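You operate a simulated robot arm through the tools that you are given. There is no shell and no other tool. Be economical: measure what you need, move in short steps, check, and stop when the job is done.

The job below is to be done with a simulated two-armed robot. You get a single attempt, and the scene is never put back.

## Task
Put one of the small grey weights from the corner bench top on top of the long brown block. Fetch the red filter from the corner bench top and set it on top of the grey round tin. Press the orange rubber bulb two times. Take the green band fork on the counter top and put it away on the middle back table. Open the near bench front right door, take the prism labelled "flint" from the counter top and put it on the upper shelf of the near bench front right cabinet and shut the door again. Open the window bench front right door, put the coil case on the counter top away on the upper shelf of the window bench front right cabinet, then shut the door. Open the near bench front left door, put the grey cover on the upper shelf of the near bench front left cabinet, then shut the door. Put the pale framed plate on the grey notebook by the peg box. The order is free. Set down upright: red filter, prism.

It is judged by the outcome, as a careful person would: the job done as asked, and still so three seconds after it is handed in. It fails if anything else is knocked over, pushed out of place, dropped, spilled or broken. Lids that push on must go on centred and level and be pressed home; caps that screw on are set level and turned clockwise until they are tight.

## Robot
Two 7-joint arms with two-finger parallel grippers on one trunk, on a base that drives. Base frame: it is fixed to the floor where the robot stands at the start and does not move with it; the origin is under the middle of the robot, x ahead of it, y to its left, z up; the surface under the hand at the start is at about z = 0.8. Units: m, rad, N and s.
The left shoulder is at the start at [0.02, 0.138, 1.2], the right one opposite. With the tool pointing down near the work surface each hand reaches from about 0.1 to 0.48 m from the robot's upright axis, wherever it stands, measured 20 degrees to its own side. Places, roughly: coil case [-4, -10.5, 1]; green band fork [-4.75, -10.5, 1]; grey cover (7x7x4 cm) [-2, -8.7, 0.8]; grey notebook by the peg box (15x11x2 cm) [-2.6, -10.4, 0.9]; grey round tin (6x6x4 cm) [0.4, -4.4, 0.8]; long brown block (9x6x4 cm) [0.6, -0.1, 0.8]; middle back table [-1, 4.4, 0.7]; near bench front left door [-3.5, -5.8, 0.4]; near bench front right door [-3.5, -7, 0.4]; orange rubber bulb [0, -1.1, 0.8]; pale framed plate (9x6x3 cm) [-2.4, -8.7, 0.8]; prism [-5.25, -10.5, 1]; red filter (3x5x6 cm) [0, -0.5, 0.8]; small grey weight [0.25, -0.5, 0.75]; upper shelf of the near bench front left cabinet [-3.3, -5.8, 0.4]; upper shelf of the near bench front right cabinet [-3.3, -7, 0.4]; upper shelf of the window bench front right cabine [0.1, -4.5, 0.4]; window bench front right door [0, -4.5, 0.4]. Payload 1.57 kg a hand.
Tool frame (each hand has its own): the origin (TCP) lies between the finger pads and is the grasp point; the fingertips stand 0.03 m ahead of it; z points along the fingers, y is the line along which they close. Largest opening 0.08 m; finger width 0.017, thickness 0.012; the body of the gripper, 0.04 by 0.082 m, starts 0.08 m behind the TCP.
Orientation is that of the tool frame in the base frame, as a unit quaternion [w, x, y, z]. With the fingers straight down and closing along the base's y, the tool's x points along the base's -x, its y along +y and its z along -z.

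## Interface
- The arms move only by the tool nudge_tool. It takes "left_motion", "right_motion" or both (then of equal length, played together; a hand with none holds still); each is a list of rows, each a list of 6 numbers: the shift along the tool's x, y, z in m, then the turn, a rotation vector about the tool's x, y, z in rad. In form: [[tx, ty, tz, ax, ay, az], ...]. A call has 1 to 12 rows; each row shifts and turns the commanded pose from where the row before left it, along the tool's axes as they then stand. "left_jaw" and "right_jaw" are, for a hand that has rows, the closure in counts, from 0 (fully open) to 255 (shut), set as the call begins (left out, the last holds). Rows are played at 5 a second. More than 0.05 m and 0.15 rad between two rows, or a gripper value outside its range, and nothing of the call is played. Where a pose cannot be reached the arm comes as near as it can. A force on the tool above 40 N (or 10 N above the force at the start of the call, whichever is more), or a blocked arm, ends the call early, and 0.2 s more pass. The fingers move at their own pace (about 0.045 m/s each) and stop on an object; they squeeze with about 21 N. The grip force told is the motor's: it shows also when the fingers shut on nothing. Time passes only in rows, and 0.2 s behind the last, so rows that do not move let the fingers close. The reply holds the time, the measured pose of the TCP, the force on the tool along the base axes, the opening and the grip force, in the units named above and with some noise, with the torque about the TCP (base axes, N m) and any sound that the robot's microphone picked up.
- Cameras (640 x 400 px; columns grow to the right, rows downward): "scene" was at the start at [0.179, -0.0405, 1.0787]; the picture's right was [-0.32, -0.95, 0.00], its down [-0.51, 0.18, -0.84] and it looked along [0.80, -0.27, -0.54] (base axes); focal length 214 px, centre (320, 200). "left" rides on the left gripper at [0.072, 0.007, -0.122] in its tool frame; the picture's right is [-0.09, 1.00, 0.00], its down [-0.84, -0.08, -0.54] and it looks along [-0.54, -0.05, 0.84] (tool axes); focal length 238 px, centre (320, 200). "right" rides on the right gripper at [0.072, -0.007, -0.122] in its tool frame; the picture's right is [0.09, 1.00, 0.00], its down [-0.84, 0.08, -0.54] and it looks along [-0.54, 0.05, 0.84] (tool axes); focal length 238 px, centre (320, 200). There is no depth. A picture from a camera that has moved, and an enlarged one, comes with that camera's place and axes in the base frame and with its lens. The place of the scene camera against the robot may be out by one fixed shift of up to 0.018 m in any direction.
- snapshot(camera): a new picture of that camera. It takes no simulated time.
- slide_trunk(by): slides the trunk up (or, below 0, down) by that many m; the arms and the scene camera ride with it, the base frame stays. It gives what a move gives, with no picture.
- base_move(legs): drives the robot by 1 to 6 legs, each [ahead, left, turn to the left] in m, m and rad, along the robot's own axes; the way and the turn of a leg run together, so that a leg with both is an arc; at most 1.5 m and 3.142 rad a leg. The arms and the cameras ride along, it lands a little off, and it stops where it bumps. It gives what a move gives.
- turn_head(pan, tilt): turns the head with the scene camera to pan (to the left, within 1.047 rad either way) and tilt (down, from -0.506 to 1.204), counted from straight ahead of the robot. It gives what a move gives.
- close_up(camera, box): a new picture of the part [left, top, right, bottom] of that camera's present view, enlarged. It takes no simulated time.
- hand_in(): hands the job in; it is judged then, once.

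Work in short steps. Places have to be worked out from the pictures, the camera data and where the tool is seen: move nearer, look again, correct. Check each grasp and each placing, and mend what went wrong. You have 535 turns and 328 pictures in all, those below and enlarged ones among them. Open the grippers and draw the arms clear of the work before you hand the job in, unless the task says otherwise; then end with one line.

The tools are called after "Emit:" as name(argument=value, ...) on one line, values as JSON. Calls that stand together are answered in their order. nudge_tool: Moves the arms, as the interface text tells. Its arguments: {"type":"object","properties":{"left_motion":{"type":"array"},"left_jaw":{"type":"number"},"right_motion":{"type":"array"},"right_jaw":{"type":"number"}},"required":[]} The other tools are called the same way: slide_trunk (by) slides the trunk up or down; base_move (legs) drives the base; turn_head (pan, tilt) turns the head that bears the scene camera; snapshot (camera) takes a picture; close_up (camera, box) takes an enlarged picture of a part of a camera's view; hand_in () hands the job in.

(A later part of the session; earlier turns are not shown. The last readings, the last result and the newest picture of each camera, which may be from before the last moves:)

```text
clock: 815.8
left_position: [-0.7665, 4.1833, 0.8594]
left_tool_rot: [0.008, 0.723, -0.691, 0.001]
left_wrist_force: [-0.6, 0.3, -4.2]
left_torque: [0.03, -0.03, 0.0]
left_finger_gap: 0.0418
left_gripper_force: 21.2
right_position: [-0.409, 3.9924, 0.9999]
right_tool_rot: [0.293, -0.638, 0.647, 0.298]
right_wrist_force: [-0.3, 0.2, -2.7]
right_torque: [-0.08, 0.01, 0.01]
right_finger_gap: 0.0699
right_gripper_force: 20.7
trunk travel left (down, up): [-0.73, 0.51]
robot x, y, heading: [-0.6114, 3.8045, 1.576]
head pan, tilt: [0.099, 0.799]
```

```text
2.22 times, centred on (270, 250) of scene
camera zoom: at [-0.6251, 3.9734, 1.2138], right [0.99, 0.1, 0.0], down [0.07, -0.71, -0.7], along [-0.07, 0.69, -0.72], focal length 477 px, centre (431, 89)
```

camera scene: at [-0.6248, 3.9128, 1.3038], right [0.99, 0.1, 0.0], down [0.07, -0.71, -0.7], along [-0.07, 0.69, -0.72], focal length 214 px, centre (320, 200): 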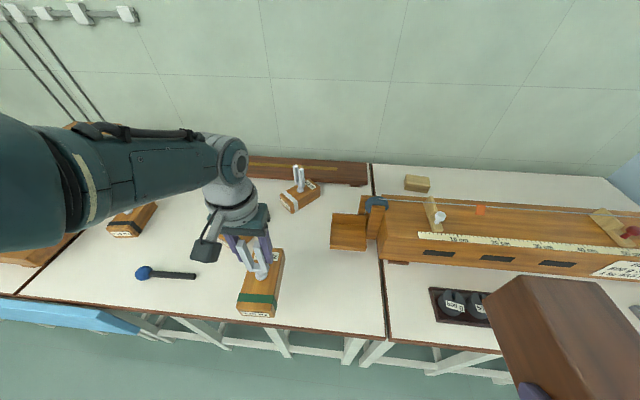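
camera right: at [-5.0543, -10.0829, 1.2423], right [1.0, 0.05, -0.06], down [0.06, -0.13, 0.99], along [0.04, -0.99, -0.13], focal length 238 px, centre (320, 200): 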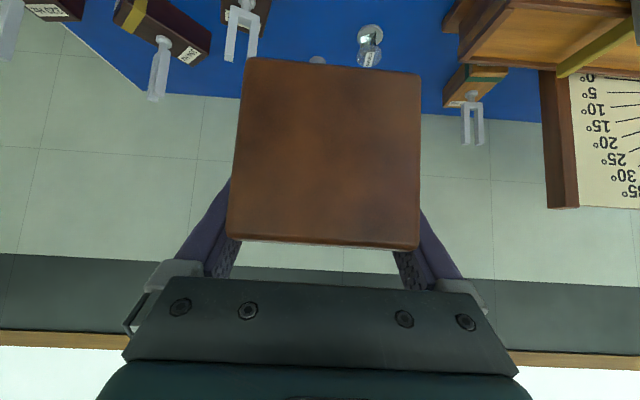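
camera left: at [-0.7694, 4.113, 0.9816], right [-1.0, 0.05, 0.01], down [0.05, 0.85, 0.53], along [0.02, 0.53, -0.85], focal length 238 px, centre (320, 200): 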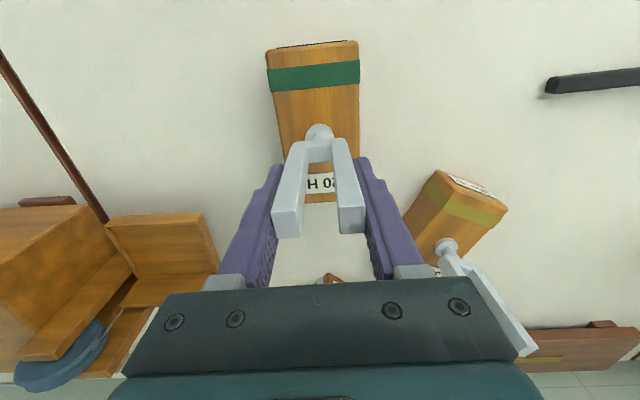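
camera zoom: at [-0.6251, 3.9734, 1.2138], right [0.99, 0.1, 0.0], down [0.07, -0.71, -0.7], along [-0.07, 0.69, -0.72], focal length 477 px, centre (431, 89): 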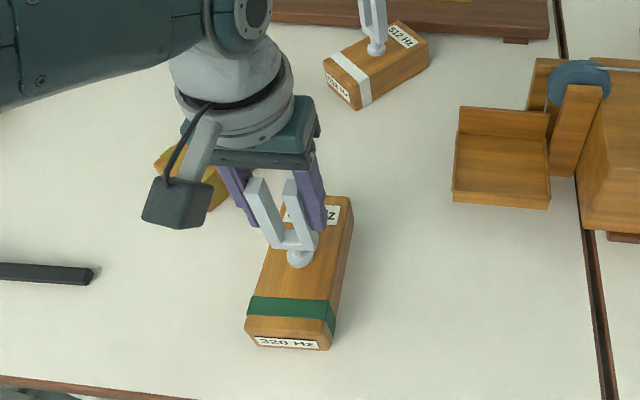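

Clear all round. I lower the last 2 cm to contact.

Emit:
slide_trunk(by=-0.012)

Emit:
slide_trunk(by=-0.005)

Emit:
slide_trunk(by=-0.004)

```text
clock: 816.4
left_position: [-0.7666, 4.1869, 0.8497]
left_tool_rot: [0.006, 0.722, -0.692, -0.002]
left_wrist_force: [0.0, -0.9, 18.4]
left_torque: [0.26, -0.7, 0.01]
left_finger_gap: 0.0418
left_gripper_force: 21.1
right_position: [-0.4105, 3.994, 0.9889]
right_tool_rot: [0.293, -0.637, 0.648, 0.297]
right_wrist_force: [-0.6, 0.2, -3.3]
right_torque: [-0.09, 0.01, -0.02]
right_finger_gap: 0.0699
right_gripper_force: 21.9
trunk travel left (down, up): [-0.718, 0.522]
robot x, y, heading: [-0.6143, 3.8044, 1.575]
head pan, tilt: [0.099, 0.799]
```

```text
clock: 816.9
left_position: [-0.7665, 4.1869, 0.8445]
left_tool_rot: [0.007, 0.722, -0.692, 0.0]
left_wrist_force: [-0.2, 2.6, 17.9]
left_torque: [0.09, -0.83, 0.03]
left_finger_gap: 0.042
left_gripper_force: 21.4
right_position: [-0.4098, 3.9942, 0.9839]
right_tool_rot: [0.293, -0.638, 0.647, 0.298]
right_wrist_force: [-0.4, -0.5, -3.1]
right_torque: [-0.09, -0.03, 0.0]
right_finger_gap: 0.0697
right_gripper_force: 21.0
trunk travel left (down, up): [-0.713, 0.527]
robot x, y, heading: [-0.6104, 3.804, 1.577]
head pan, tilt: [0.099, 0.799]
```

```text
clock: 817.3
left_position: [-0.7673, 4.1863, 0.8421]
left_tool_rot: [0.007, 0.722, -0.692, 0.0]
left_wrist_force: [-1.7, -0.5, 10.5]
left_torque: [-0.47, -0.34, -0.1]
left_finger_gap: 0.0419
left_gripper_force: 20.7
right_position: [-0.4093, 3.9928, 0.9803]
right_tool_rot: [0.293, -0.637, 0.648, 0.296]
right_wrist_force: [0.0, 0.4, -2.9]
right_torque: [-0.09, 0.0, -0.01]
right_finger_gap: 0.0701
right_gripper_force: 21.1
trunk travel left (down, up): [-0.71, 0.53]
robot x, y, heading: [-0.6098, 3.8058, 1.575]
head pan, tilt: [0.099, 0.799]
stopped: the force on the tool passed its limit at 47 N (the readings are from after the stop); the commanded pose is now the measured one
```

Contact. I release and rise.

Emit:
nudge_tool(left_motion=[[0, 0, 0, 0, 0, 0], [0, 0, 0, 0, 0, 0], [0, 0, 0, 0, 0, 0]], left_jaw=60)

Emit:
slide_trunk(by=0.15)

Emit:
close_up(camera="scene", box=[160, 140, 380, 340])

```text
clock: 818.1
left_position: [-0.7654, 4.1844, 0.8415]
left_tool_rot: [0.007, 0.722, -0.692, 0.001]
left_wrist_force: [-1.2, 0.6, 0.4]
left_torque: [-0.01, -0.01, -0.03]
left_finger_gap: 0.061
left_gripper_force: 0.2
right_position: [-0.4097, 3.9926, 0.9806]
right_tool_rot: [0.293, -0.637, 0.648, 0.297]
right_wrist_force: [-0.4, -0.4, -3.4]
right_torque: [-0.05, -0.01, -0.01]
right_finger_gap: 0.0701
right_gripper_force: 20.8
trunk travel left (down, up): [-0.71, 0.53]
robot x, y, heading: [-0.6155, 3.8055, 1.572]
head pan, tilt: [0.099, 0.799]
```

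```text
clock: 819.9
left_position: [-0.766, 4.1847, 0.9912]
left_tool_rot: [0.008, 0.722, -0.692, 0.001]
left_wrist_force: [-0.3, -0.2, -1.2]
left_torque: [0.01, -0.02, 0.03]
left_finger_gap: 0.0611
left_gripper_force: 0.1
right_position: [-0.4095, 3.9928, 1.1308]
right_tool_rot: [0.293, -0.638, 0.647, 0.297]
right_wrist_force: [0.6, -0.3, -3.4]
right_torque: [-0.08, 0.02, 0.02]
right_finger_gap: 0.0699
right_gripper_force: 21.5
trunk travel left (down, up): [-0.86, 0.38]
robot x, y, heading: [-0.6117, 3.8049, 1.578]
head pan, tilt: [0.099, 0.799]
```

```text
2.00 times, centred on (270, 240) of scene
camera zoom: at [-0.6252, 3.9735, 1.3443], right [0.99, 0.1, 0.0], down [0.07, -0.71, -0.7], along [-0.07, 0.69, -0.72], focal length 429 px, centre (420, 120)
```

zoom: 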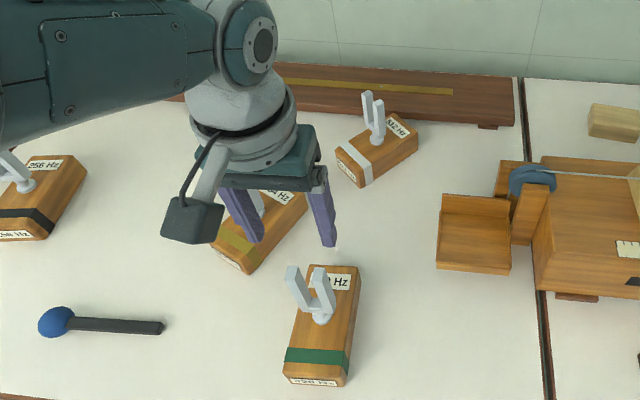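

The fork stands safely on the middle back table. I back off, retract the left arm, and drive back to the window bench in reverse.

Emit:
base_move(legs=[[-0.8, 0, 0], [0, 0.6, 0], [-1.5, 0, 0]])

Emit:
nudge_tool(left_motion=[[0.04, 0.02, 0, 0, 0, 0], [0.04, 0.02, 0, 0, 0, 0], [0.04, 0.02, 0, 0, 0, 0], [0.04, 0.02, 0, 0, 0, 0], [0, 0, 0, 0, 0, 0]], left_jaw=255)

Emit:
base_move(legs=[[-1.5, 0, 0], [-1.5, 0, 0], [-1.4, 0, 0]])

Emit:
base_move(legs=[[-1.3, 0, 0], [0, 0, -1.57]])

Emit:
turn_head(pan=0, tilt=0.4)

Emit:
snapshot(camera="scene")

```text
clock: 834.1
left_position: [-1.3528, 1.8837, 0.9918]
left_tool_rot: [0.008, 0.72, -0.694, 0.001]
left_wrist_force: [-0.5, -0.2, -0.9]
left_torque: [-0.04, 0.02, 0.02]
left_finger_gap: 0.0615
left_gripper_force: 0.0
right_position: [-0.9963, 1.6894, 1.1306]
right_tool_rot: [0.294, -0.635, 0.65, 0.296]
right_wrist_force: [0.4, -0.3, -2.7]
right_torque: [-0.06, 0.03, -0.04]
right_finger_gap: 0.0698
right_gripper_force: 21.2
trunk travel left (down, up): [-0.86, 0.38]
robot x, y, heading: [-1.1979, 1.5042, 1.567]
head pan, tilt: [0.099, 0.799]
```

```text
clock: 835.4
left_position: [-1.426, 1.7195, 0.9954]
left_tool_rot: [0.007, 0.72, -0.694, 0.001]
left_wrist_force: [0.2, 0.0, 0.0]
left_torque: [0.03, -0.01, 0.01]
left_finger_gap: 0.0
left_gripper_force: 20.9
right_position: [-0.9961, 1.6896, 1.1306]
right_tool_rot: [0.294, -0.635, 0.65, 0.295]
right_wrist_force: [0.0, 0.3, -2.4]
right_torque: [-0.1, 0.04, 0.0]
right_finger_gap: 0.0699
right_gripper_force: 21.0
trunk travel left (down, up): [-0.86, 0.38]
robot x, y, heading: [-1.1987, 1.5005, 1.568]
head pan, tilt: [0.099, 0.799]
```

```text
clock: 856.3
left_position: [-1.4045, -2.6655, 0.9962]
left_tool_rot: [0.007, 0.727, -0.686, 0.001]
left_wrist_force: [-0.2, -0.1, -0.3]
left_torque: [-0.01, 0.02, -0.02]
left_finger_gap: 0.0001
left_gripper_force: 21.0
right_position: [-0.9741, -2.6875, 1.1309]
right_tool_rot: [-0.291, 0.643, -0.642, -0.3]
right_wrist_force: [-0.5, 0.7, -2.5]
right_torque: [-0.11, 0.01, -0.02]
right_finger_gap: 0.0697
right_gripper_force: 20.5
trunk travel left (down, up): [-0.86, 0.38]
robot x, y, heading: [-1.1729, -2.8764, 1.591]
head pan, tilt: [0.099, 0.799]
```

```text
clock: 866.6
left_position: [-0.9603, -3.9423, 0.9967]
left_tool_rot: [-0.006, -0.03, 1.0, 0.004]
left_wrist_force: [0.0, 0.3, 0.8]
left_torque: [0.02, 0.02, 0.02]
left_finger_gap: 0.0
left_gripper_force: 21.0
right_position: [-0.9804, -4.3734, 1.1313]
right_tool_rot: [0.418, -0.001, 0.909, 0.007]
right_wrist_force: [0.2, 0.4, -3.1]
right_torque: [-0.04, 0.05, -0.01]
right_finger_gap: 0.0699
right_gripper_force: 20.8
trunk travel left (down, up): [-0.86, 0.38]
robot x, y, heading: [-1.1694, -4.1769, 0.018]
head pan, tilt: [0.099, 0.799]
```

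```text
clock: 867.4
left_position: [-0.9601, -3.9433, 0.997]
left_tool_rot: [-0.006, -0.03, 1.0, 0.004]
left_wrist_force: [0.2, -0.5, 0.0]
left_torque: [-0.03, 0.02, -0.02]
left_finger_gap: 0.0
left_gripper_force: 21.6
right_position: [-0.9795, -4.3732, 1.1304]
right_tool_rot: [0.418, -0.002, 0.908, 0.007]
right_wrist_force: [-0.3, 0.8, -3.3]
right_torque: [0.02, 0.06, 0.04]
right_finger_gap: 0.0699
right_gripper_force: 20.5
trunk travel left (down, up): [-0.86, 0.38]
robot x, y, heading: [-1.1736, -4.1762, 0.021]
head pan, tilt: [0.0, 0.4]
```

```text
102 pictures are left
camera scene: at [-0.9843, -4.1826, 1.3793], right [0.02, -1.0, 0.0], down [-0.39, -0.01, -0.92], along [0.92, 0.02, -0.39], focal length 214 px, centre (320, 200)
```

scene: 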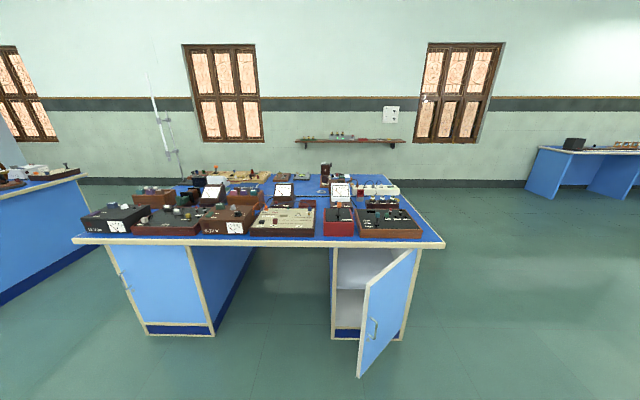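

The door is ~50° open. I lower the trunk, extend the left arm, and use it to push the door wide from inside.

Emit:
slide_trunk(by=-0.4)

Emit:
slide_trunk(by=-0.16)

Emit:
nudge_tool(left_motion=[[-0.04, 0.01, 0, 0, 0, 0], [-0.04, 0.01, 0, 0, 0, 0], [-0.04, 0.01, 0, 0, 0, 0], [-0.04, 0.01, 0, 0, 0, 0], [-0.02, 0, 0, 0, 0, 0], [0, 0, 0, 0, 0, 0]])

Emit:
base_move(legs=[[0, 0, -0.02], [0, -0.37, 0], [0.44, 0, 0]])

Emit:
turn_head(pan=0.2, tilt=0.5)

Emit:
snapshot(camera="scene")

```text
clock: 871.3
left_position: [-0.959, -3.9421, 0.5972]
left_tool_rot: [-0.006, -0.03, 1.0, 0.004]
left_wrist_force: [-0.3, 0.2, -1.1]
left_torque: [0.03, -0.04, -0.02]
left_finger_gap: 0.0002
left_gripper_force: 20.9
right_position: [-0.9801, -4.3743, 0.7302]
right_tool_rot: [0.418, -0.001, 0.908, 0.007]
right_wrist_force: [1.1, 1.0, -3.0]
right_torque: [-0.01, 0.09, 0.01]
right_finger_gap: 0.07
right_gripper_force: 20.5
trunk travel left (down, up): [-0.46, 0.78]
robot x, y, heading: [-1.1697, -4.1732, 0.025]
head pan, tilt: [0.0, 0.4]
```

```text
clock: 873.1
left_position: [-0.9602, -3.9434, 0.4356]
left_tool_rot: [-0.006, -0.03, 1.0, 0.004]
left_wrist_force: [0.5, -0.4, 0.0]
left_torque: [-0.01, 0.0, -0.01]
left_finger_gap: 0.0001
left_gripper_force: 21.0
right_position: [-0.9805, -4.3736, 0.5711]
right_tool_rot: [0.417, -0.002, 0.909, 0.007]
right_wrist_force: [0.6, -0.4, -2.9]
right_torque: [-0.03, 0.06, 0.02]
right_finger_gap: 0.0699
right_gripper_force: 21.2
trunk travel left (down, up): [-0.3, 0.94]
robot x, y, heading: [-1.171, -4.1731, 0.02]
head pan, tilt: [0.0, 0.4]
```

```text
clock: 874.5
left_position: [-0.7936, -3.8949, 0.4411]
left_tool_rot: [-0.005, -0.031, 0.999, 0.004]
left_wrist_force: [0.1, -0.9, 0.1]
left_torque: [0.01, 0.0, 0.0]
left_finger_gap: 0.0001
left_gripper_force: 21.0
left hand out of reach, approached as far as the arm can: row 5
right_position: [-0.9805, -4.3735, 0.571]
right_tool_rot: [0.417, -0.002, 0.909, 0.007]
right_wrist_force: [0.3, -0.3, -3.4]
right_torque: [-0.03, 0.08, -0.01]
right_finger_gap: 0.07
right_gripper_force: 21.0
trunk travel left (down, up): [-0.3, 0.94]
robot x, y, heading: [-1.1701, -4.1759, 0.023]
head pan, tilt: [0.0, 0.4]
```

```text
clock: 879.5
left_position: [-0.3567, -4.2641, 0.4409]
left_tool_rot: [-0.005, -0.028, 1.0, 0.005]
left_wrist_force: [0.9, 0.5, 0.7]
left_torque: [0.01, 0.0, 0.01]
left_finger_gap: 0.0001
left_gripper_force: 21.4
right_position: [-0.5454, -4.7418, 0.5706]
right_tool_rot: [0.418, 0.001, 0.909, 0.006]
right_wrist_force: [0.3, -0.9, -2.9]
right_torque: [0.03, 0.09, -0.01]
right_finger_gap: 0.0698
right_gripper_force: 20.9
trunk travel left (down, up): [-0.3, 0.94]
robot x, y, heading: [-0.7342, -4.5411, 0.013]
head pan, tilt: [0.0, 0.4]
```

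```text
clock: 880.2
left_position: [-0.3563, -4.2644, 0.441]
left_tool_rot: [-0.006, -0.027, 1.0, 0.004]
left_wrist_force: [0.6, 0.2, 0.3]
left_torque: [0.02, 0.01, 0.02]
left_finger_gap: 0.0
left_gripper_force: 21.3
right_position: [-0.5463, -4.7414, 0.5714]
right_tool_rot: [0.416, 0.001, 0.909, 0.005]
right_wrist_force: [0.1, 0.4, -2.0]
right_torque: [0.0, 0.07, -0.04]
right_finger_gap: 0.0697
right_gripper_force: 20.8
trunk travel left (down, up): [-0.3, 0.94]
robot x, y, heading: [-0.7403, -4.548, 0.017]
head pan, tilt: [0.201, 0.499]
```

```text
101 pictures are left
camera scene: at [-0.5523, -4.533, 0.8103], right [0.21, -0.98, 0.0], down [-0.47, -0.1, -0.88], along [0.86, 0.19, -0.48], focal length 214 px, centre (320, 200)
```

scene: 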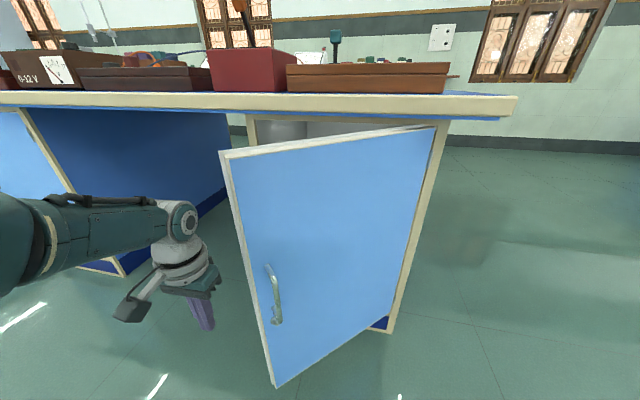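

The door is ~34° open; I reach deeper behind it and pull back-right along its normal.

Emit:
base_move(legs=[[0.15, 0, -0.015], [0, -0.05, 0]])

Emit:
base_move(legs=[[-0.04, -0.04, 0], [-0.05, -0.04, 0], [-0.05, -0.05, 0], [-0.03, -0.05, 0], [0, -0.05, 0]])

Emit:
snapshot(camera="scene")

```text
clock: 882.1
left_position: [-0.2117, -4.2926, 0.438]
left_tool_rot: [-0.011, -0.029, 0.999, 0.011]
left_wrist_force: [-0.2, -0.2, 0.4]
left_torque: [0.01, 0.02, 0.02]
left_finger_gap: 0.0
left_gripper_force: 20.9
right_position: [-0.402, -4.7786, 0.5676]
right_tool_rot: [0.414, 0.007, 0.91, 0.004]
right_wrist_force: [-0.4, 0.4, -2.5]
right_torque: [-0.01, 0.08, -0.04]
right_finger_gap: 0.0701
right_gripper_force: 21.2
trunk travel left (down, up): [-0.3, 0.94]
robot x, y, heading: [-0.5844, -4.5785, 0.003]
head pan, tilt: [0.201, 0.499]
stopped in leg 2: the robot was blocked; the commanded pose is now the measured one
```

```text
clock: 885.4
left_position: [-0.376, -4.53, 0.4396]
left_tool_rot: [-0.008, -0.028, 1.0, 0.008]
left_wrist_force: [0.4, -0.4, 0.0]
left_torque: [0.02, 0.01, -0.01]
left_finger_gap: 0.0
left_gripper_force: 21.1
right_position: [-0.5679, -5.0146, 0.5696]
right_tool_rot: [0.417, 0.006, 0.909, 0.002]
right_wrist_force: [1.1, -0.2, -2.6]
right_torque: [0.0, 0.05, 0.03]
right_finger_gap: 0.0703
right_gripper_force: 20.7
trunk travel left (down, up): [-0.3, 0.94]
robot x, y, heading: [-0.7569, -4.8137, 0.005]
head pan, tilt: [0.201, 0.499]
```

```text
100 pictures are left
camera scene: at [-0.5713, -4.8044, 0.8102], right [0.2, -0.98, 0.0], down [-0.47, -0.1, -0.88], along [0.86, 0.18, -0.48], focal length 214 px, centre (320, 200)
```

scene: 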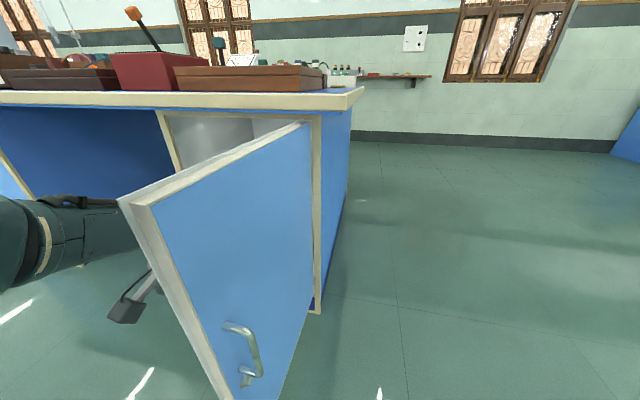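

It is swinging open. I push on to the right.

Emit:
base_move(legs=[[-0.01, -0.05, 0], [-0.01, -0.05, 0], [0, -0.05, 0], [0, -0.04, 0]])

Emit:
snapshot(camera="scene")

```text
clock: 887.8
left_position: [-0.3945, -4.6861, 0.4429]
left_tool_rot: [-0.007, -0.037, 0.999, 0.021]
left_wrist_force: [-0.2, 14.7, 2.6]
left_torque: [-1.89, -0.12, 0.38]
left_finger_gap: 0.0
left_gripper_force: 21.1
right_position: [-0.5872, -5.183, 0.5691]
right_tool_rot: [0.415, 0.007, 0.91, 0.004]
right_wrist_force: [0.3, 0.3, -2.7]
right_torque: [0.02, 0.06, 0.0]
right_finger_gap: 0.0699
right_gripper_force: 21.2
trunk travel left (down, up): [-0.3, 0.94]
robot x, y, heading: [-0.7743, -4.9861, 0.006]
head pan, tilt: [0.201, 0.499]
stopped in leg 4: the robot was blocked; the commanded pose is now the measured one
```

```text
99 pictures are left
camera scene: at [-0.5901, -4.9738, 0.8104], right [0.21, -0.98, 0.0], down [-0.47, -0.1, -0.88], along [0.86, 0.18, -0.48], focal length 214 px, centre (320, 200)
```

scene: 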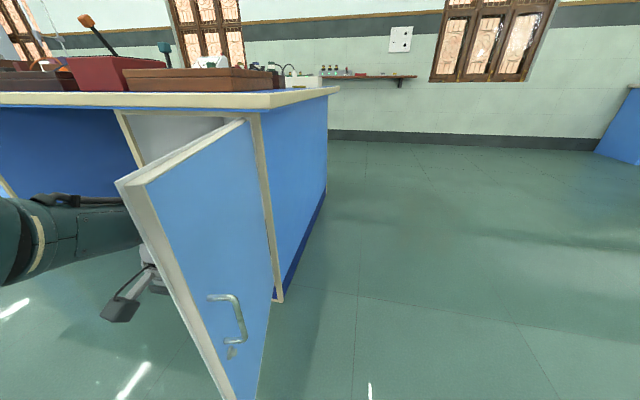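

That should do. I back out, return left to the coil lane, retract the left arm and look.

Emit:
base_move(legs=[[-0.35, 0, 0], [0, 0.67, 0]])

Emit:
nudge_tool(left_motion=[[0.04, 0.01, 0, 0, 0, 0], [0.04, 0.01, 0, 0, 0, 0], [0.04, 0.01, 0, 0, 0, 0], [0.04, 0.01, 0, 0, 0, 0], [0.03, 0, 0, 0, 0, 0], [0, 0, 0, 0, 0, 0]])

Emit:
turn_head(pan=-0.2, tilt=0.5)

Emit:
snapshot(camera="scene")

```text
clock: 893.4
left_position: [-0.7506, -4.0245, 0.4399]
left_tool_rot: [-0.009, -0.036, 0.999, 0.016]
left_wrist_force: [-0.3, -0.5, 0.5]
left_torque: [0.02, 0.01, -0.01]
left_finger_gap: 0.0
left_gripper_force: 21.1
right_position: [-0.9425, -4.5182, 0.5708]
right_tool_rot: [0.416, 0.004, 0.909, 0.003]
right_wrist_force: [-0.2, 0.3, -3.4]
right_torque: [-0.01, 0.06, 0.01]
right_finger_gap: 0.0699
right_gripper_force: 21.0
trunk travel left (down, up): [-0.3, 0.94]
robot x, y, heading: [-1.1261, -4.3144, 0.01]
head pan, tilt: [0.201, 0.499]
```

```text
clock: 894.8
left_position: [-0.9434, -3.9999, 0.4463]
left_tool_rot: [-0.007, -0.036, 0.999, 0.017]
left_wrist_force: [0.8, -0.3, 0.0]
left_torque: [-0.03, 0.0, 0.03]
left_finger_gap: 0.0001
left_gripper_force: 21.1
right_position: [-0.9394, -4.5191, 0.5713]
right_tool_rot: [0.414, 0.005, 0.91, 0.002]
right_wrist_force: [-0.3, -0.4, -2.8]
right_torque: [-0.03, 0.08, 0.01]
right_finger_gap: 0.0696
right_gripper_force: 21.1
trunk travel left (down, up): [-0.3, 0.94]
robot x, y, heading: [-1.1285, -4.3163, 0.005]
head pan, tilt: [0.201, 0.499]
```

```text
clock: 895.7
left_position: [-0.9432, -4.0013, 0.4449]
left_tool_rot: [-0.008, -0.035, 0.999, 0.017]
left_wrist_force: [0.2, -0.8, 1.0]
left_torque: [-0.03, -0.03, -0.01]
left_finger_gap: 0.0
left_gripper_force: 21.7
right_position: [-0.9423, -4.5185, 0.5701]
right_tool_rot: [0.415, 0.005, 0.91, 0.003]
right_wrist_force: [-0.2, 0.0, -4.0]
right_torque: [-0.01, 0.07, 0.01]
right_finger_gap: 0.07
right_gripper_force: 21.3
trunk travel left (down, up): [-0.3, 0.94]
robot x, y, heading: [-1.1305, -4.3174, 0.007]
head pan, tilt: [-0.201, 0.499]
```

```text
98 pictures are left
camera scene: at [-0.9449, -4.3448, 0.8103], right [-0.19, -0.98, 0.0], down [-0.47, 0.09, -0.88], along [0.86, -0.17, -0.48], focal length 214 px, centre (320, 200)
```

scene: 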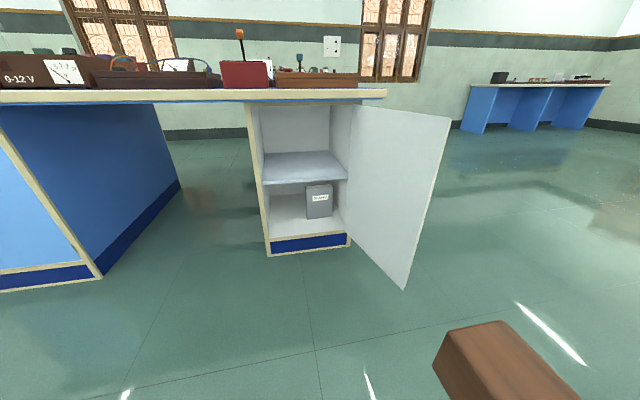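

The door is wide and the upper shelf empty. I lower the right hand 7 cm, extend it forward, and shift to y≈-4.47.

Emit:
nudge_tool(right_motion=[[0.027, 0, 0.0225, 0, 0, 0], [0.027, 0, 0.0225, 0, 0, 0], [-0.03, 0, 0.0358, 0, 0, 0], [-0.03, 0, 0.0358, 0, 0, 0], [-0.03, 0, 0.0358, 0, 0, 0], [-0.03, 0, 0.0358, 0, 0, 0], [-0.03, 0, 0.0358, 0, 0, 0], [0, 0, 0, 0, 0, 0]])

Emit:
base_move(legs=[[0, 0.045, -0.006], [0.4, 0, 0]])

Emit:
snapshot(camera="scene")

```text
clock: 897.5
left_position: [-0.9447, -4.0012, 0.4444]
left_tool_rot: [-0.009, -0.036, 0.999, 0.017]
left_wrist_force: [0.2, 0.0, 0.5]
left_torque: [-0.01, -0.05, 0.01]
left_finger_gap: 0.0001
left_gripper_force: 20.3
right_position: [-0.7115, -4.5174, 0.4971]
right_tool_rot: [0.415, 0.004, 0.91, 0.003]
right_wrist_force: [0.2, -0.3, -2.4]
right_torque: [-0.01, 0.06, 0.03]
right_finger_gap: 0.0698
right_gripper_force: 21.2
trunk travel left (down, up): [-0.3, 0.94]
robot x, y, heading: [-1.1263, -4.3162, 0.007]
head pan, tilt: [-0.201, 0.499]
```

```text
clock: 900.5
left_position: [-0.5385, -3.9574, 0.4441]
left_tool_rot: [-0.008, -0.03, 0.999, 0.015]
left_wrist_force: [-0.3, 0.0, 0.0]
left_torque: [-0.01, -0.02, -0.01]
left_finger_gap: 0.0002
left_gripper_force: 20.9
right_position: [-0.3102, -4.4769, 0.4975]
right_tool_rot: [0.415, 0.01, 0.91, 0.0]
right_wrist_force: [-0.2, 0.6, -3.1]
right_torque: [0.02, 0.07, 0.0]
right_finger_gap: 0.0702
right_gripper_force: 21.5
trunk travel left (down, up): [-0.3, 0.94]
robot x, y, heading: [-0.726, -4.2665, 0.0]
head pan, tilt: [-0.201, 0.499]
```

```text
97 pictures are left
camera scene: at [-0.5432, -4.3022, 0.8102], right [-0.2, -0.98, 0.0], down [-0.47, 0.1, -0.88], along [0.86, -0.18, -0.48], focal length 214 px, centre (320, 200)
```

scene: 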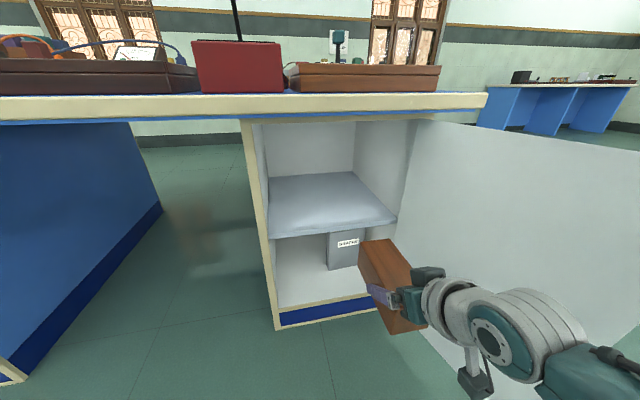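

I drive 0.25 forward and check the clearance at the shelf's mouth.

Emit:
base_move(legs=[[0.25, 0.0, 0]])

Emit:
snapshot(camera="scene")

Emit:
snapshot(camera="right")

```text
clock: 902.3
left_position: [-0.2901, -3.9592, 0.445]
left_tool_rot: [-0.009, -0.03, 0.999, 0.016]
left_wrist_force: [0.4, 0.3, 0.0]
left_torque: [0.02, 0.03, 0.02]
left_finger_gap: 0.0
left_gripper_force: 21.2
right_position: [-0.0641, -4.4775, 0.499]
right_tool_rot: [0.414, 0.01, 0.91, 0.001]
right_wrist_force: [0.4, 0.2, -3.4]
right_torque: [-0.02, 0.07, 0.02]
right_finger_gap: 0.0701
right_gripper_force: 20.7
trunk travel left (down, up): [-0.3, 0.94]
robot x, y, heading: [-0.48, -4.2718, 0.001]
head pan, tilt: [-0.201, 0.499]
```

```text
96 pictures are left
camera scene: at [-0.2955, -4.3032, 0.8102], right [-0.2, -0.98, 0.0], down [-0.47, 0.1, -0.88], along [0.86, -0.18, -0.48], focal length 214 px, centre (320, 200)
```

scene: 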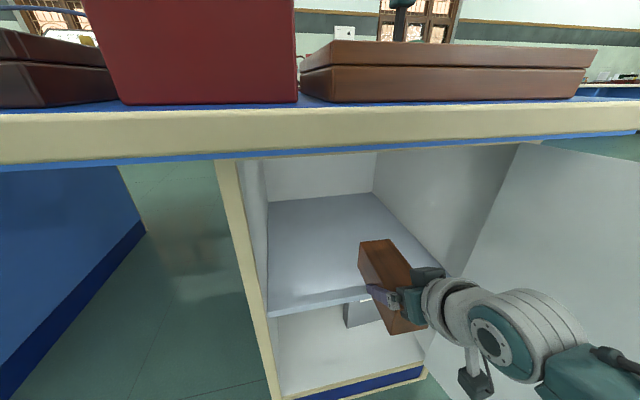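

```text
95 pictures are left
camera right: at [-0.2019, -4.4821, 0.5236], right [-0.04, 1.0, -0.06], down [0.14, 0.07, 0.99], along [0.99, 0.03, -0.14], focal length 238 px, centre (320, 200)
```

right: 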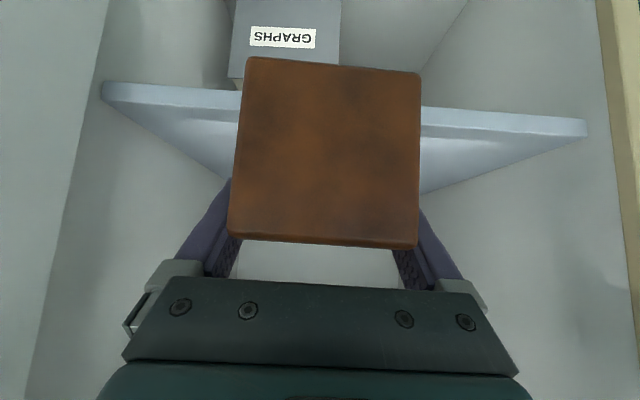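

Everything lines up. I drive 8 cm more and extend the arm 6 cm inward.

Emit:
base_move(legs=[[0.08, 0.0, 0]])

Emit:
nudge_tool(right_motion=[[-0.013, 0, 0.0155, 0, 0, 0], [-0.013, 0, 0.0155, 0, 0, 0], [-0.013, 0, 0.0155, 0, 0, 0], [0, 0, 0, 0, 0, 0]])

Emit:
snapshot(camera="scene")

```text
clock: 903.4
left_position: [-0.2145, -3.9594, 0.4436]
left_tool_rot: [-0.009, -0.031, 0.999, 0.016]
left_wrist_force: [0.0, -0.9, 0.4]
left_torque: [0.01, 0.01, 0.0]
left_finger_gap: 0.0002
left_gripper_force: 20.1
right_position: [0.0147, -4.4774, 0.4965]
right_tool_rot: [0.415, 0.011, 0.91, -0.001]
right_wrist_force: [-0.2, 0.4, -2.9]
right_torque: [-0.02, 0.1, 0.0]
right_finger_gap: 0.0699
right_gripper_force: 21.7
trunk travel left (down, up): [-0.3, 0.94]
robot x, y, heading: [-0.4, -4.271, -0.001]
head pan, tilt: [-0.201, 0.499]
```

```text
clock: 904.4
left_position: [-0.2149, -3.9597, 0.4434]
left_tool_rot: [-0.009, -0.031, 0.999, 0.016]
left_wrist_force: [0.7, 0.2, -0.3]
left_torque: [0.0, 0.0, 0.07]
left_finger_gap: 0.0002
left_gripper_force: 20.9
right_position: [0.0747, -4.478, 0.4945]
right_tool_rot: [0.414, 0.01, 0.91, 0.0]
right_wrist_force: [-0.1, 0.1, -4.0]
right_torque: [0.0, 0.06, 0.01]
right_finger_gap: 0.07
right_gripper_force: 20.3
trunk travel left (down, up): [-0.3, 0.94]
robot x, y, heading: [-0.3993, -4.2764, -0.005]
head pan, tilt: [-0.201, 0.499]
```

```text
94 pictures are left
camera scene: at [-0.2189, -4.3034, 0.8101], right [-0.2, -0.98, 0.0], down [-0.47, 0.1, -0.88], along [0.86, -0.18, -0.48], focal length 214 px, centre (320, 200)
```

scene: 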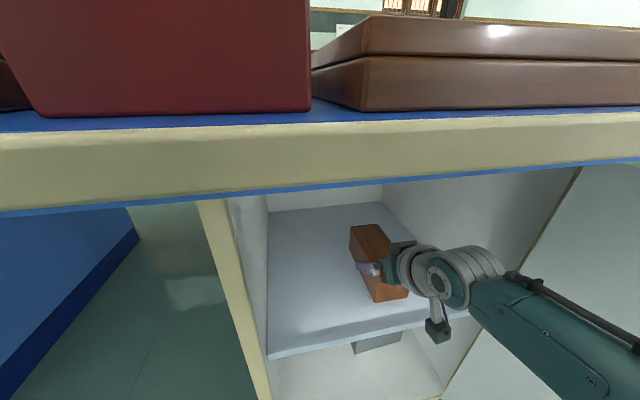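

The case is fully inside. I lower to contact with the shelf.

Emit:
nudge_tool(right_motion=[[0.0115, 0, 0.0097, 0, 0, 0], [0.0115, 0, 0.0097, 0, 0, 0], [0, 0, 0, 0, 0, 0]])

Emit:
nudge_tool(right_motion=[[0.003, 0, 0.0026, 0, 0, 0], [0.003, 0, 0.0026, 0, 0, 0], [0, 0, 0, 0, 0, 0]])

Emit:
nudge_tool(right_motion=[[0.002, 0, 0.0017, 0, 0, 0], [0.002, 0, 0.0017, 0, 0, 0], [0, 0, 0, 0, 0, 0]])

```text
clock: 905.2
left_position: [-0.2131, -3.96, 0.4444]
left_tool_rot: [-0.01, -0.031, 0.999, 0.016]
left_wrist_force: [0.8, 0.0, -0.2]
left_torque: [0.0, 0.02, -0.02]
left_finger_gap: 0.0
left_gripper_force: 20.9
right_position: [0.0769, -4.4785, 0.467]
right_tool_rot: [0.417, 0.009, 0.909, 0.001]
right_wrist_force: [-1.1, 1.6, 6.8]
right_torque: [-0.31, -0.83, -0.03]
right_finger_gap: 0.07
right_gripper_force: 21.6
trunk travel left (down, up): [-0.3, 0.94]
robot x, y, heading: [-0.4014, -4.2724, -0.0]
head pan, tilt: [-0.201, 0.499]
```

```text
clock: 906.0
left_position: [-0.2118, -3.9586, 0.4435]
left_tool_rot: [-0.009, -0.03, 0.999, 0.017]
left_wrist_force: [0.4, -1.0, 0.1]
left_torque: [0.01, 0.0, 0.01]
left_finger_gap: 0.0
left_gripper_force: 20.7
right_position: [0.079, -4.4789, 0.4595]
right_tool_rot: [0.417, 0.009, 0.909, 0.001]
right_wrist_force: [-1.5, 2.2, 20.7]
right_torque: [-0.5, 0.15, -0.04]
right_finger_gap: 0.07
right_gripper_force: 20.9
trunk travel left (down, up): [-0.3, 0.94]
robot x, y, heading: [-0.4003, -4.271, -0.007]
head pan, tilt: [-0.201, 0.499]
```

```text
clock: 906.8
left_position: [-0.2114, -3.9602, 0.4441]
left_tool_rot: [-0.008, -0.029, 0.999, 0.016]
left_wrist_force: [0.7, -0.7, -0.3]
left_torque: [0.0, 0.0, 0.02]
left_finger_gap: 0.0
left_gripper_force: 21.6
right_position: [0.0779, -4.4791, 0.4537]
right_tool_rot: [0.416, 0.009, 0.909, 0.001]
right_wrist_force: [-1.8, 0.6, 20.8]
right_torque: [-0.38, 0.21, 0.13]
right_finger_gap: 0.0701
right_gripper_force: 21.8
trunk travel left (down, up): [-0.3, 0.94]
robot x, y, heading: [-0.3974, -4.2722, -0.003]
head pan, tilt: [-0.201, 0.499]
```

Flat on the shelf. I release and withdraw straight back.

Emit:
nudge_tool(right_motion=[[0, 0, 0, 0, 0, 0], [0, 0, 0, 0, 0, 0], [0, 0, 0, 0, 0, 0]], right_jaw=0)

Emit:
nudge_tool(right_motion=[[0.0129, 0, -0.0153, 0, 0, 0], [0.0193, 0, -0.023, 0, 0, 0], [0.0193, 0, -0.023, 0, 0, 0], [0.0193, 0, -0.023, 0, 0, 0], [0, 0, 0, 0, 0, 0]])

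Emit:
snapshot(camera="right")

Emit:
snapshot(camera="scene")

```text
clock: 907.6
left_position: [-0.2133, -3.9584, 0.4441]
left_tool_rot: [-0.01, -0.031, 0.999, 0.017]
left_wrist_force: [0.1, 1.0, 1.0]
left_torque: [-0.03, 0.02, 0.01]
left_finger_gap: 0.0
left_gripper_force: 21.6
right_position: [0.0743, -4.4782, 0.4514]
right_tool_rot: [0.413, 0.009, 0.911, 0.001]
right_wrist_force: [0.2, -0.7, 0.0]
right_torque: [0.01, 0.0, -0.05]
right_finger_gap: 0.0788
right_gripper_force: 0.0
trunk travel left (down, up): [-0.3, 0.94]
robot x, y, heading: [-0.4039, -4.2722, -0.007]
head pan, tilt: [-0.201, 0.499]
```

```text
clock: 908.8
left_position: [-0.213, -3.9594, 0.4433]
left_tool_rot: [-0.008, -0.031, 0.999, 0.016]
left_wrist_force: [-0.3, 0.3, 0.7]
left_torque: [0.0, 0.0, 0.04]
left_finger_gap: 0.0
left_gripper_force: 21.2
right_position: [-0.0343, -4.4767, 0.4563]
right_tool_rot: [0.414, 0.009, 0.91, 0.001]
right_wrist_force: [1.1, -0.6, -0.2]
right_torque: [0.01, -0.04, 0.01]
right_finger_gap: 0.0797
right_gripper_force: 0.1
trunk travel left (down, up): [-0.3, 0.94]
robot x, y, heading: [-0.4024, -4.2712, -0.001]
head pan, tilt: [-0.201, 0.499]
```

```text
93 pictures are left
camera right: at [-0.1726, -4.4805, 0.4825], right [-0.04, 1.0, -0.06], down [0.14, 0.07, 0.99], along [0.99, 0.03, -0.14], focal length 238 px, centre (320, 200)
```

right: 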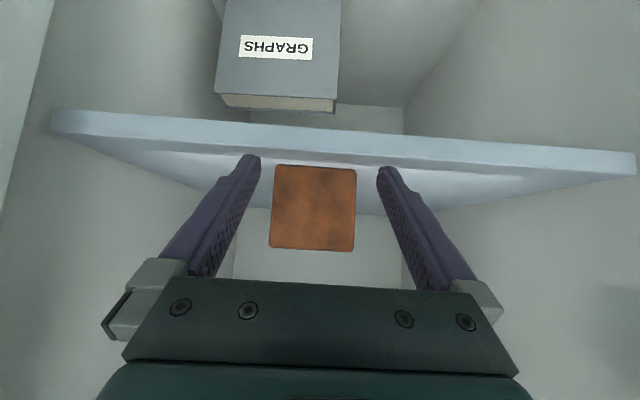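

```text
92 pictures are left
camera scene: at [-0.2175, -4.3036, 0.8104], right [-0.2, -0.98, 0.0], down [-0.47, 0.1, -0.88], along [0.86, -0.18, -0.48], focal length 214 px, centre (320, 200)
```

scene: 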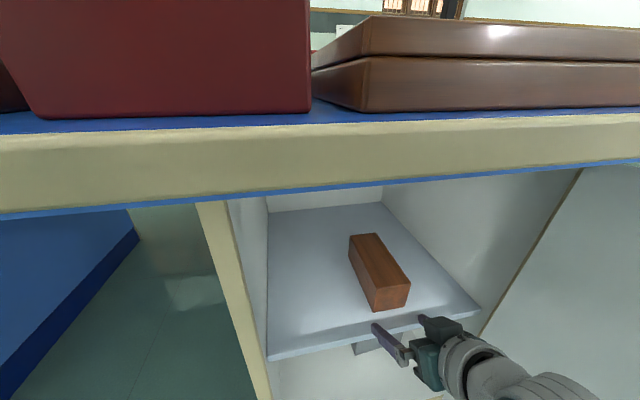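

The case rests well inside. Now I shut this door: close jaws, back out, go round to its outer side.

Emit:
nudge_tool(right_motion=[[0, 0, 0, 0, 0, 0], [0, 0, 0, 0, 0, 0]], right_jaw=255)

Emit:
base_move(legs=[[-0.6, 0, 0], [0, -0.7, 0], [0.25, 0, 0]])

Emit:
snapshot(camera="scene")

```text
clock: 909.4
left_position: [-0.2118, -3.9587, 0.4446]
left_tool_rot: [-0.01, -0.03, 0.999, 0.016]
left_wrist_force: [0.1, -0.5, 0.0]
left_torque: [0.03, -0.04, 0.01]
left_finger_gap: 0.0002
left_gripper_force: 21.1
right_position: [-0.0339, -4.4768, 0.4566]
right_tool_rot: [0.415, 0.009, 0.91, 0.001]
right_wrist_force: [0.6, 0.8, 0.7]
right_torque: [-0.01, 0.0, 0.01]
right_finger_gap: 0.0277
right_gripper_force: 0.6
trunk travel left (down, up): [-0.3, 0.94]
robot x, y, heading: [-0.4015, -4.2749, -0.002]
head pan, tilt: [-0.201, 0.499]
```

```text
clock: 917.7
left_position: [-0.5751, -4.6608, 0.4443]
left_tool_rot: [-0.009, -0.033, 0.999, 0.016]
left_wrist_force: [1.3, 0.5, 0.6]
left_torque: [0.0, 0.0, -0.01]
left_finger_gap: 0.0
left_gripper_force: 21.3
right_position: [-0.3928, -5.1792, 0.4558]
right_tool_rot: [0.413, 0.008, 0.911, 0.001]
right_wrist_force: [-0.4, 0.0, 0.1]
right_torque: [-0.04, 0.02, 0.01]
right_finger_gap: 0.0
right_gripper_force: 20.9
trunk travel left (down, up): [-0.3, 0.94]
robot x, y, heading: [-0.7647, -4.9777, -0.002]
head pan, tilt: [-0.201, 0.499]
```

```text
91 pictures are left
camera scene: at [-0.5782, -5.0059, 0.8103], right [-0.2, -0.98, 0.0], down [-0.47, 0.09, -0.88], along [0.86, -0.17, -0.48], focal length 214 px, centre (320, 200)
```

scene: 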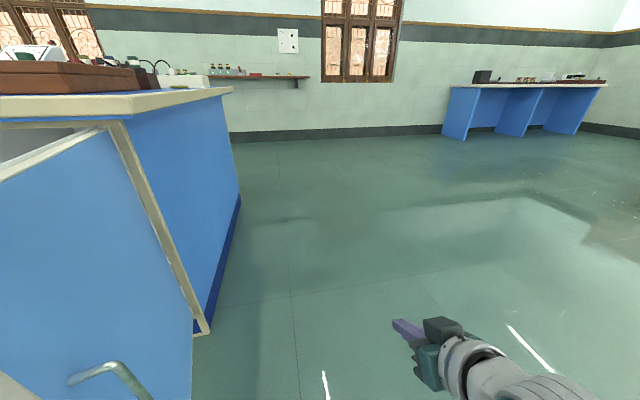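

Same as before: I strafe left to swing the door, then push it diagonally.

Emit:
base_move(legs=[[0, 0.24, 0], [0, 0.06, 0], [0, 0.07, 0], [0, 0.08, 0], [0, 0.08, 0]])

Emit:
base_move(legs=[[0.0, 0.07, 0], [0.03, 0.07, 0], [0.05, 0.06, 0], [0.05, 0.05, 0]])

Emit:
snapshot(camera="scene")

```text
clock: 921.9
left_position: [-0.5754, -4.135, 0.4433]
left_tool_rot: [-0.009, -0.032, 0.999, 0.015]
left_wrist_force: [0.0, 0.0, 0.3]
left_torque: [-0.04, -0.01, 0.0]
left_finger_gap: 0.0
left_gripper_force: 20.9
right_position: [-0.3934, -4.6518, 0.4565]
right_tool_rot: [0.415, 0.007, 0.91, 0.002]
right_wrist_force: [-0.5, 0.5, 1.0]
right_torque: [0.0, 0.04, 0.0]
right_finger_gap: 0.0
right_gripper_force: 21.1
trunk travel left (down, up): [-0.3, 0.94]
robot x, y, heading: [-0.7624, -4.45, 0.002]
head pan, tilt: [-0.201, 0.499]
```

```text
clock: 924.9
left_position: [-0.4476, -3.8854, 0.4439]
left_tool_rot: [-0.009, -0.032, 0.999, 0.016]
left_wrist_force: [0.1, 0.4, 0.1]
left_torque: [-0.01, -0.01, 0.03]
left_finger_gap: 0.0
left_gripper_force: 21.6
right_position: [-0.2665, -4.4018, 0.4559]
right_tool_rot: [0.413, 0.008, 0.911, 0.0]
right_wrist_force: [0.3, -0.3, -0.3]
right_torque: [-0.02, 0.03, -0.01]
right_finger_gap: 0.0
right_gripper_force: 21.0
trunk travel left (down, up): [-0.3, 0.94]
robot x, y, heading: [-0.6333, -4.2065, -0.006]
head pan, tilt: [-0.201, 0.499]
```

```text
90 pictures are left
camera scene: at [-0.4502, -4.2291, 0.8103], right [-0.2, -0.98, 0.0], down [-0.47, 0.1, -0.88], along [0.86, -0.17, -0.48], focal length 214 px, centre (320, 200)
```

scene: 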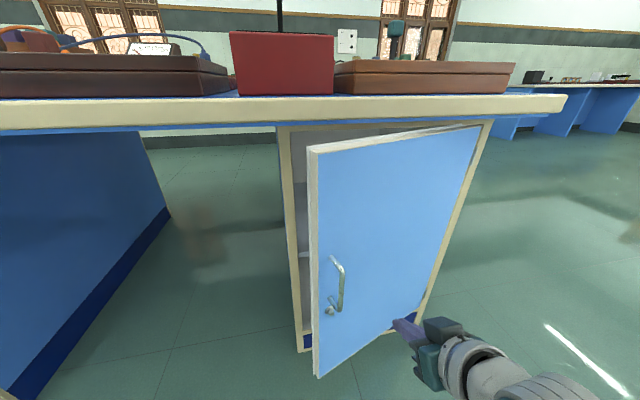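

~25° left; I push forward to shut it.

Emit:
base_move(legs=[[0.07, 0.06, 0], [0.06, 0.02, 0], [0.04, 0, 0], [0.03, 0, 0], [0.03, 0, 0]])

Emit:
snapshot(camera="scene")

```text
clock: 928.0
left_position: [-0.2378, -3.8078, 0.4428]
left_tool_rot: [-0.013, -0.031, 0.999, 0.016]
left_wrist_force: [-0.4, -0.2, -0.1]
left_torque: [0.01, -0.02, -0.03]
left_finger_gap: 0.0
left_gripper_force: 21.6
right_position: [-0.0674, -4.3236, 0.4446]
right_tool_rot: [0.397, 0.008, 0.918, 0.0]
right_wrist_force: [-26.4, -0.9, 8.0]
right_torque: [0.02, 0.14, 0.0]
right_finger_gap: 0.0001
right_gripper_force: 20.8
trunk travel left (down, up): [-0.3, 0.94]
robot x, y, heading: [-0.4174, -4.1224, 0.002]
head pan, tilt: [-0.201, 0.499]
stopped in leg 5: the force on the tool passed its limit at 138 N (the readings are from after the stop); the commanded pose is now the measured one
```

```text
89 pictures are left
camera scene: at [-0.2389, -4.1511, 0.8089], right [-0.2, -0.98, 0.0], down [-0.48, 0.1, -0.87], along [0.86, -0.18, -0.48], focal length 214 px, centre (320, 200)
```

scene: 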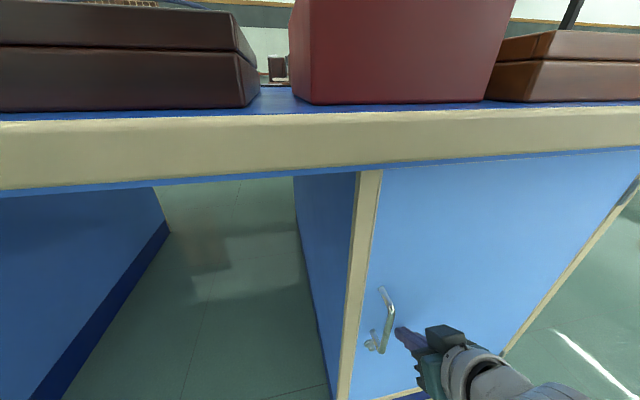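

The stop came 1 cm earlier than with the other doors; I back off and inspect the door's edge.

Emit:
base_move(legs=[[-0.25, 0.1, 0]])

Emit:
turn_head(pan=-0.3, tilt=0.3)

Emit:
snapshot(camera="scene")

```text
clock: 929.9
left_position: [-0.4765, -3.7066, 0.4438]
left_tool_rot: [-0.009, -0.031, 0.999, 0.017]
left_wrist_force: [-0.9, 0.2, 0.0]
left_torque: [0.02, 0.02, -0.01]
left_finger_gap: 0.0
left_gripper_force: 21.0
right_position: [-0.3024, -4.2229, 0.4505]
right_tool_rot: [0.406, 0.008, 0.914, 0.0]
right_wrist_force: [-0.1, -0.3, -0.5]
right_torque: [0.0, 0.01, -0.05]
right_finger_gap: 0.0
right_gripper_force: 20.9
trunk travel left (down, up): [-0.3, 0.94]
robot x, y, heading: [-0.6615, -4.0187, -0.001]
head pan, tilt: [-0.201, 0.499]
```

```text
clock: 930.6
left_position: [-0.4765, -3.7072, 0.4433]
left_tool_rot: [-0.009, -0.031, 0.999, 0.016]
left_wrist_force: [0.4, -0.4, -0.5]
left_torque: [-0.03, 0.01, -0.01]
left_finger_gap: 0.0001
left_gripper_force: 20.7
right_position: [-0.3021, -4.2228, 0.4513]
right_tool_rot: [0.406, 0.008, 0.914, 0.0]
right_wrist_force: [0.6, 0.2, 0.3]
right_torque: [-0.02, 0.03, 0.0]
right_finger_gap: 0.0
right_gripper_force: 20.4
trunk travel left (down, up): [-0.3, 0.94]
robot x, y, heading: [-0.6641, -4.0209, -0.0]
head pan, tilt: [-0.3, 0.3]
```

```text
88 pictures are left
camera scene: at [-0.4804, -4.0594, 0.8286], right [-0.3, -0.95, 0.0], down [-0.28, 0.09, -0.96], along [0.91, -0.28, -0.3], focal length 214 px, centre (320, 200)
```

scene: 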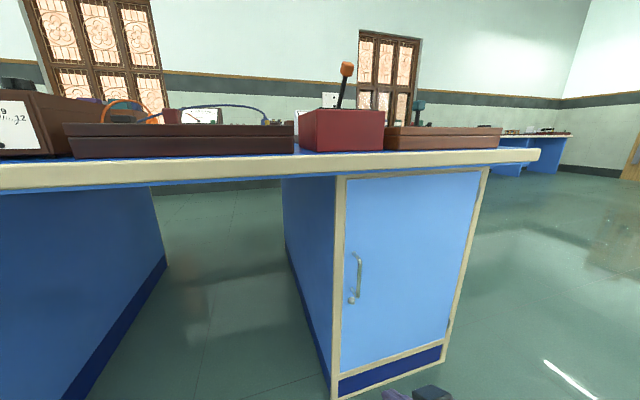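

Emit:
close_up(camera="scene", box=[310, 160, 500, 400])

```text
1.67 times, centred on (405, 280) of scene
camera zoom: at [-0.4804, -4.0594, 0.8286], right [-0.3, -0.95, 0.0], down [-0.28, 0.09, -0.96], along [0.91, -0.28, -0.3], focal length 358 px, centre (178, 67)
```

zoom: 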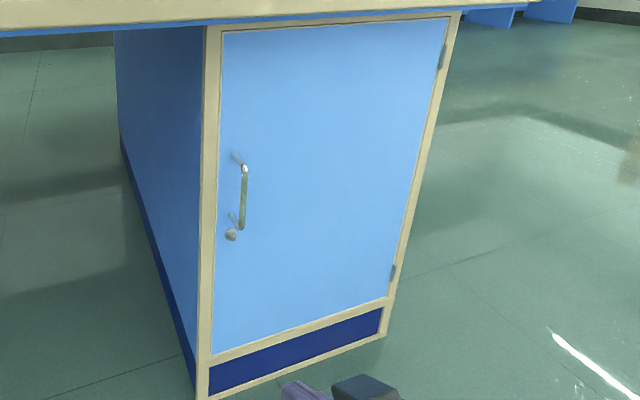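

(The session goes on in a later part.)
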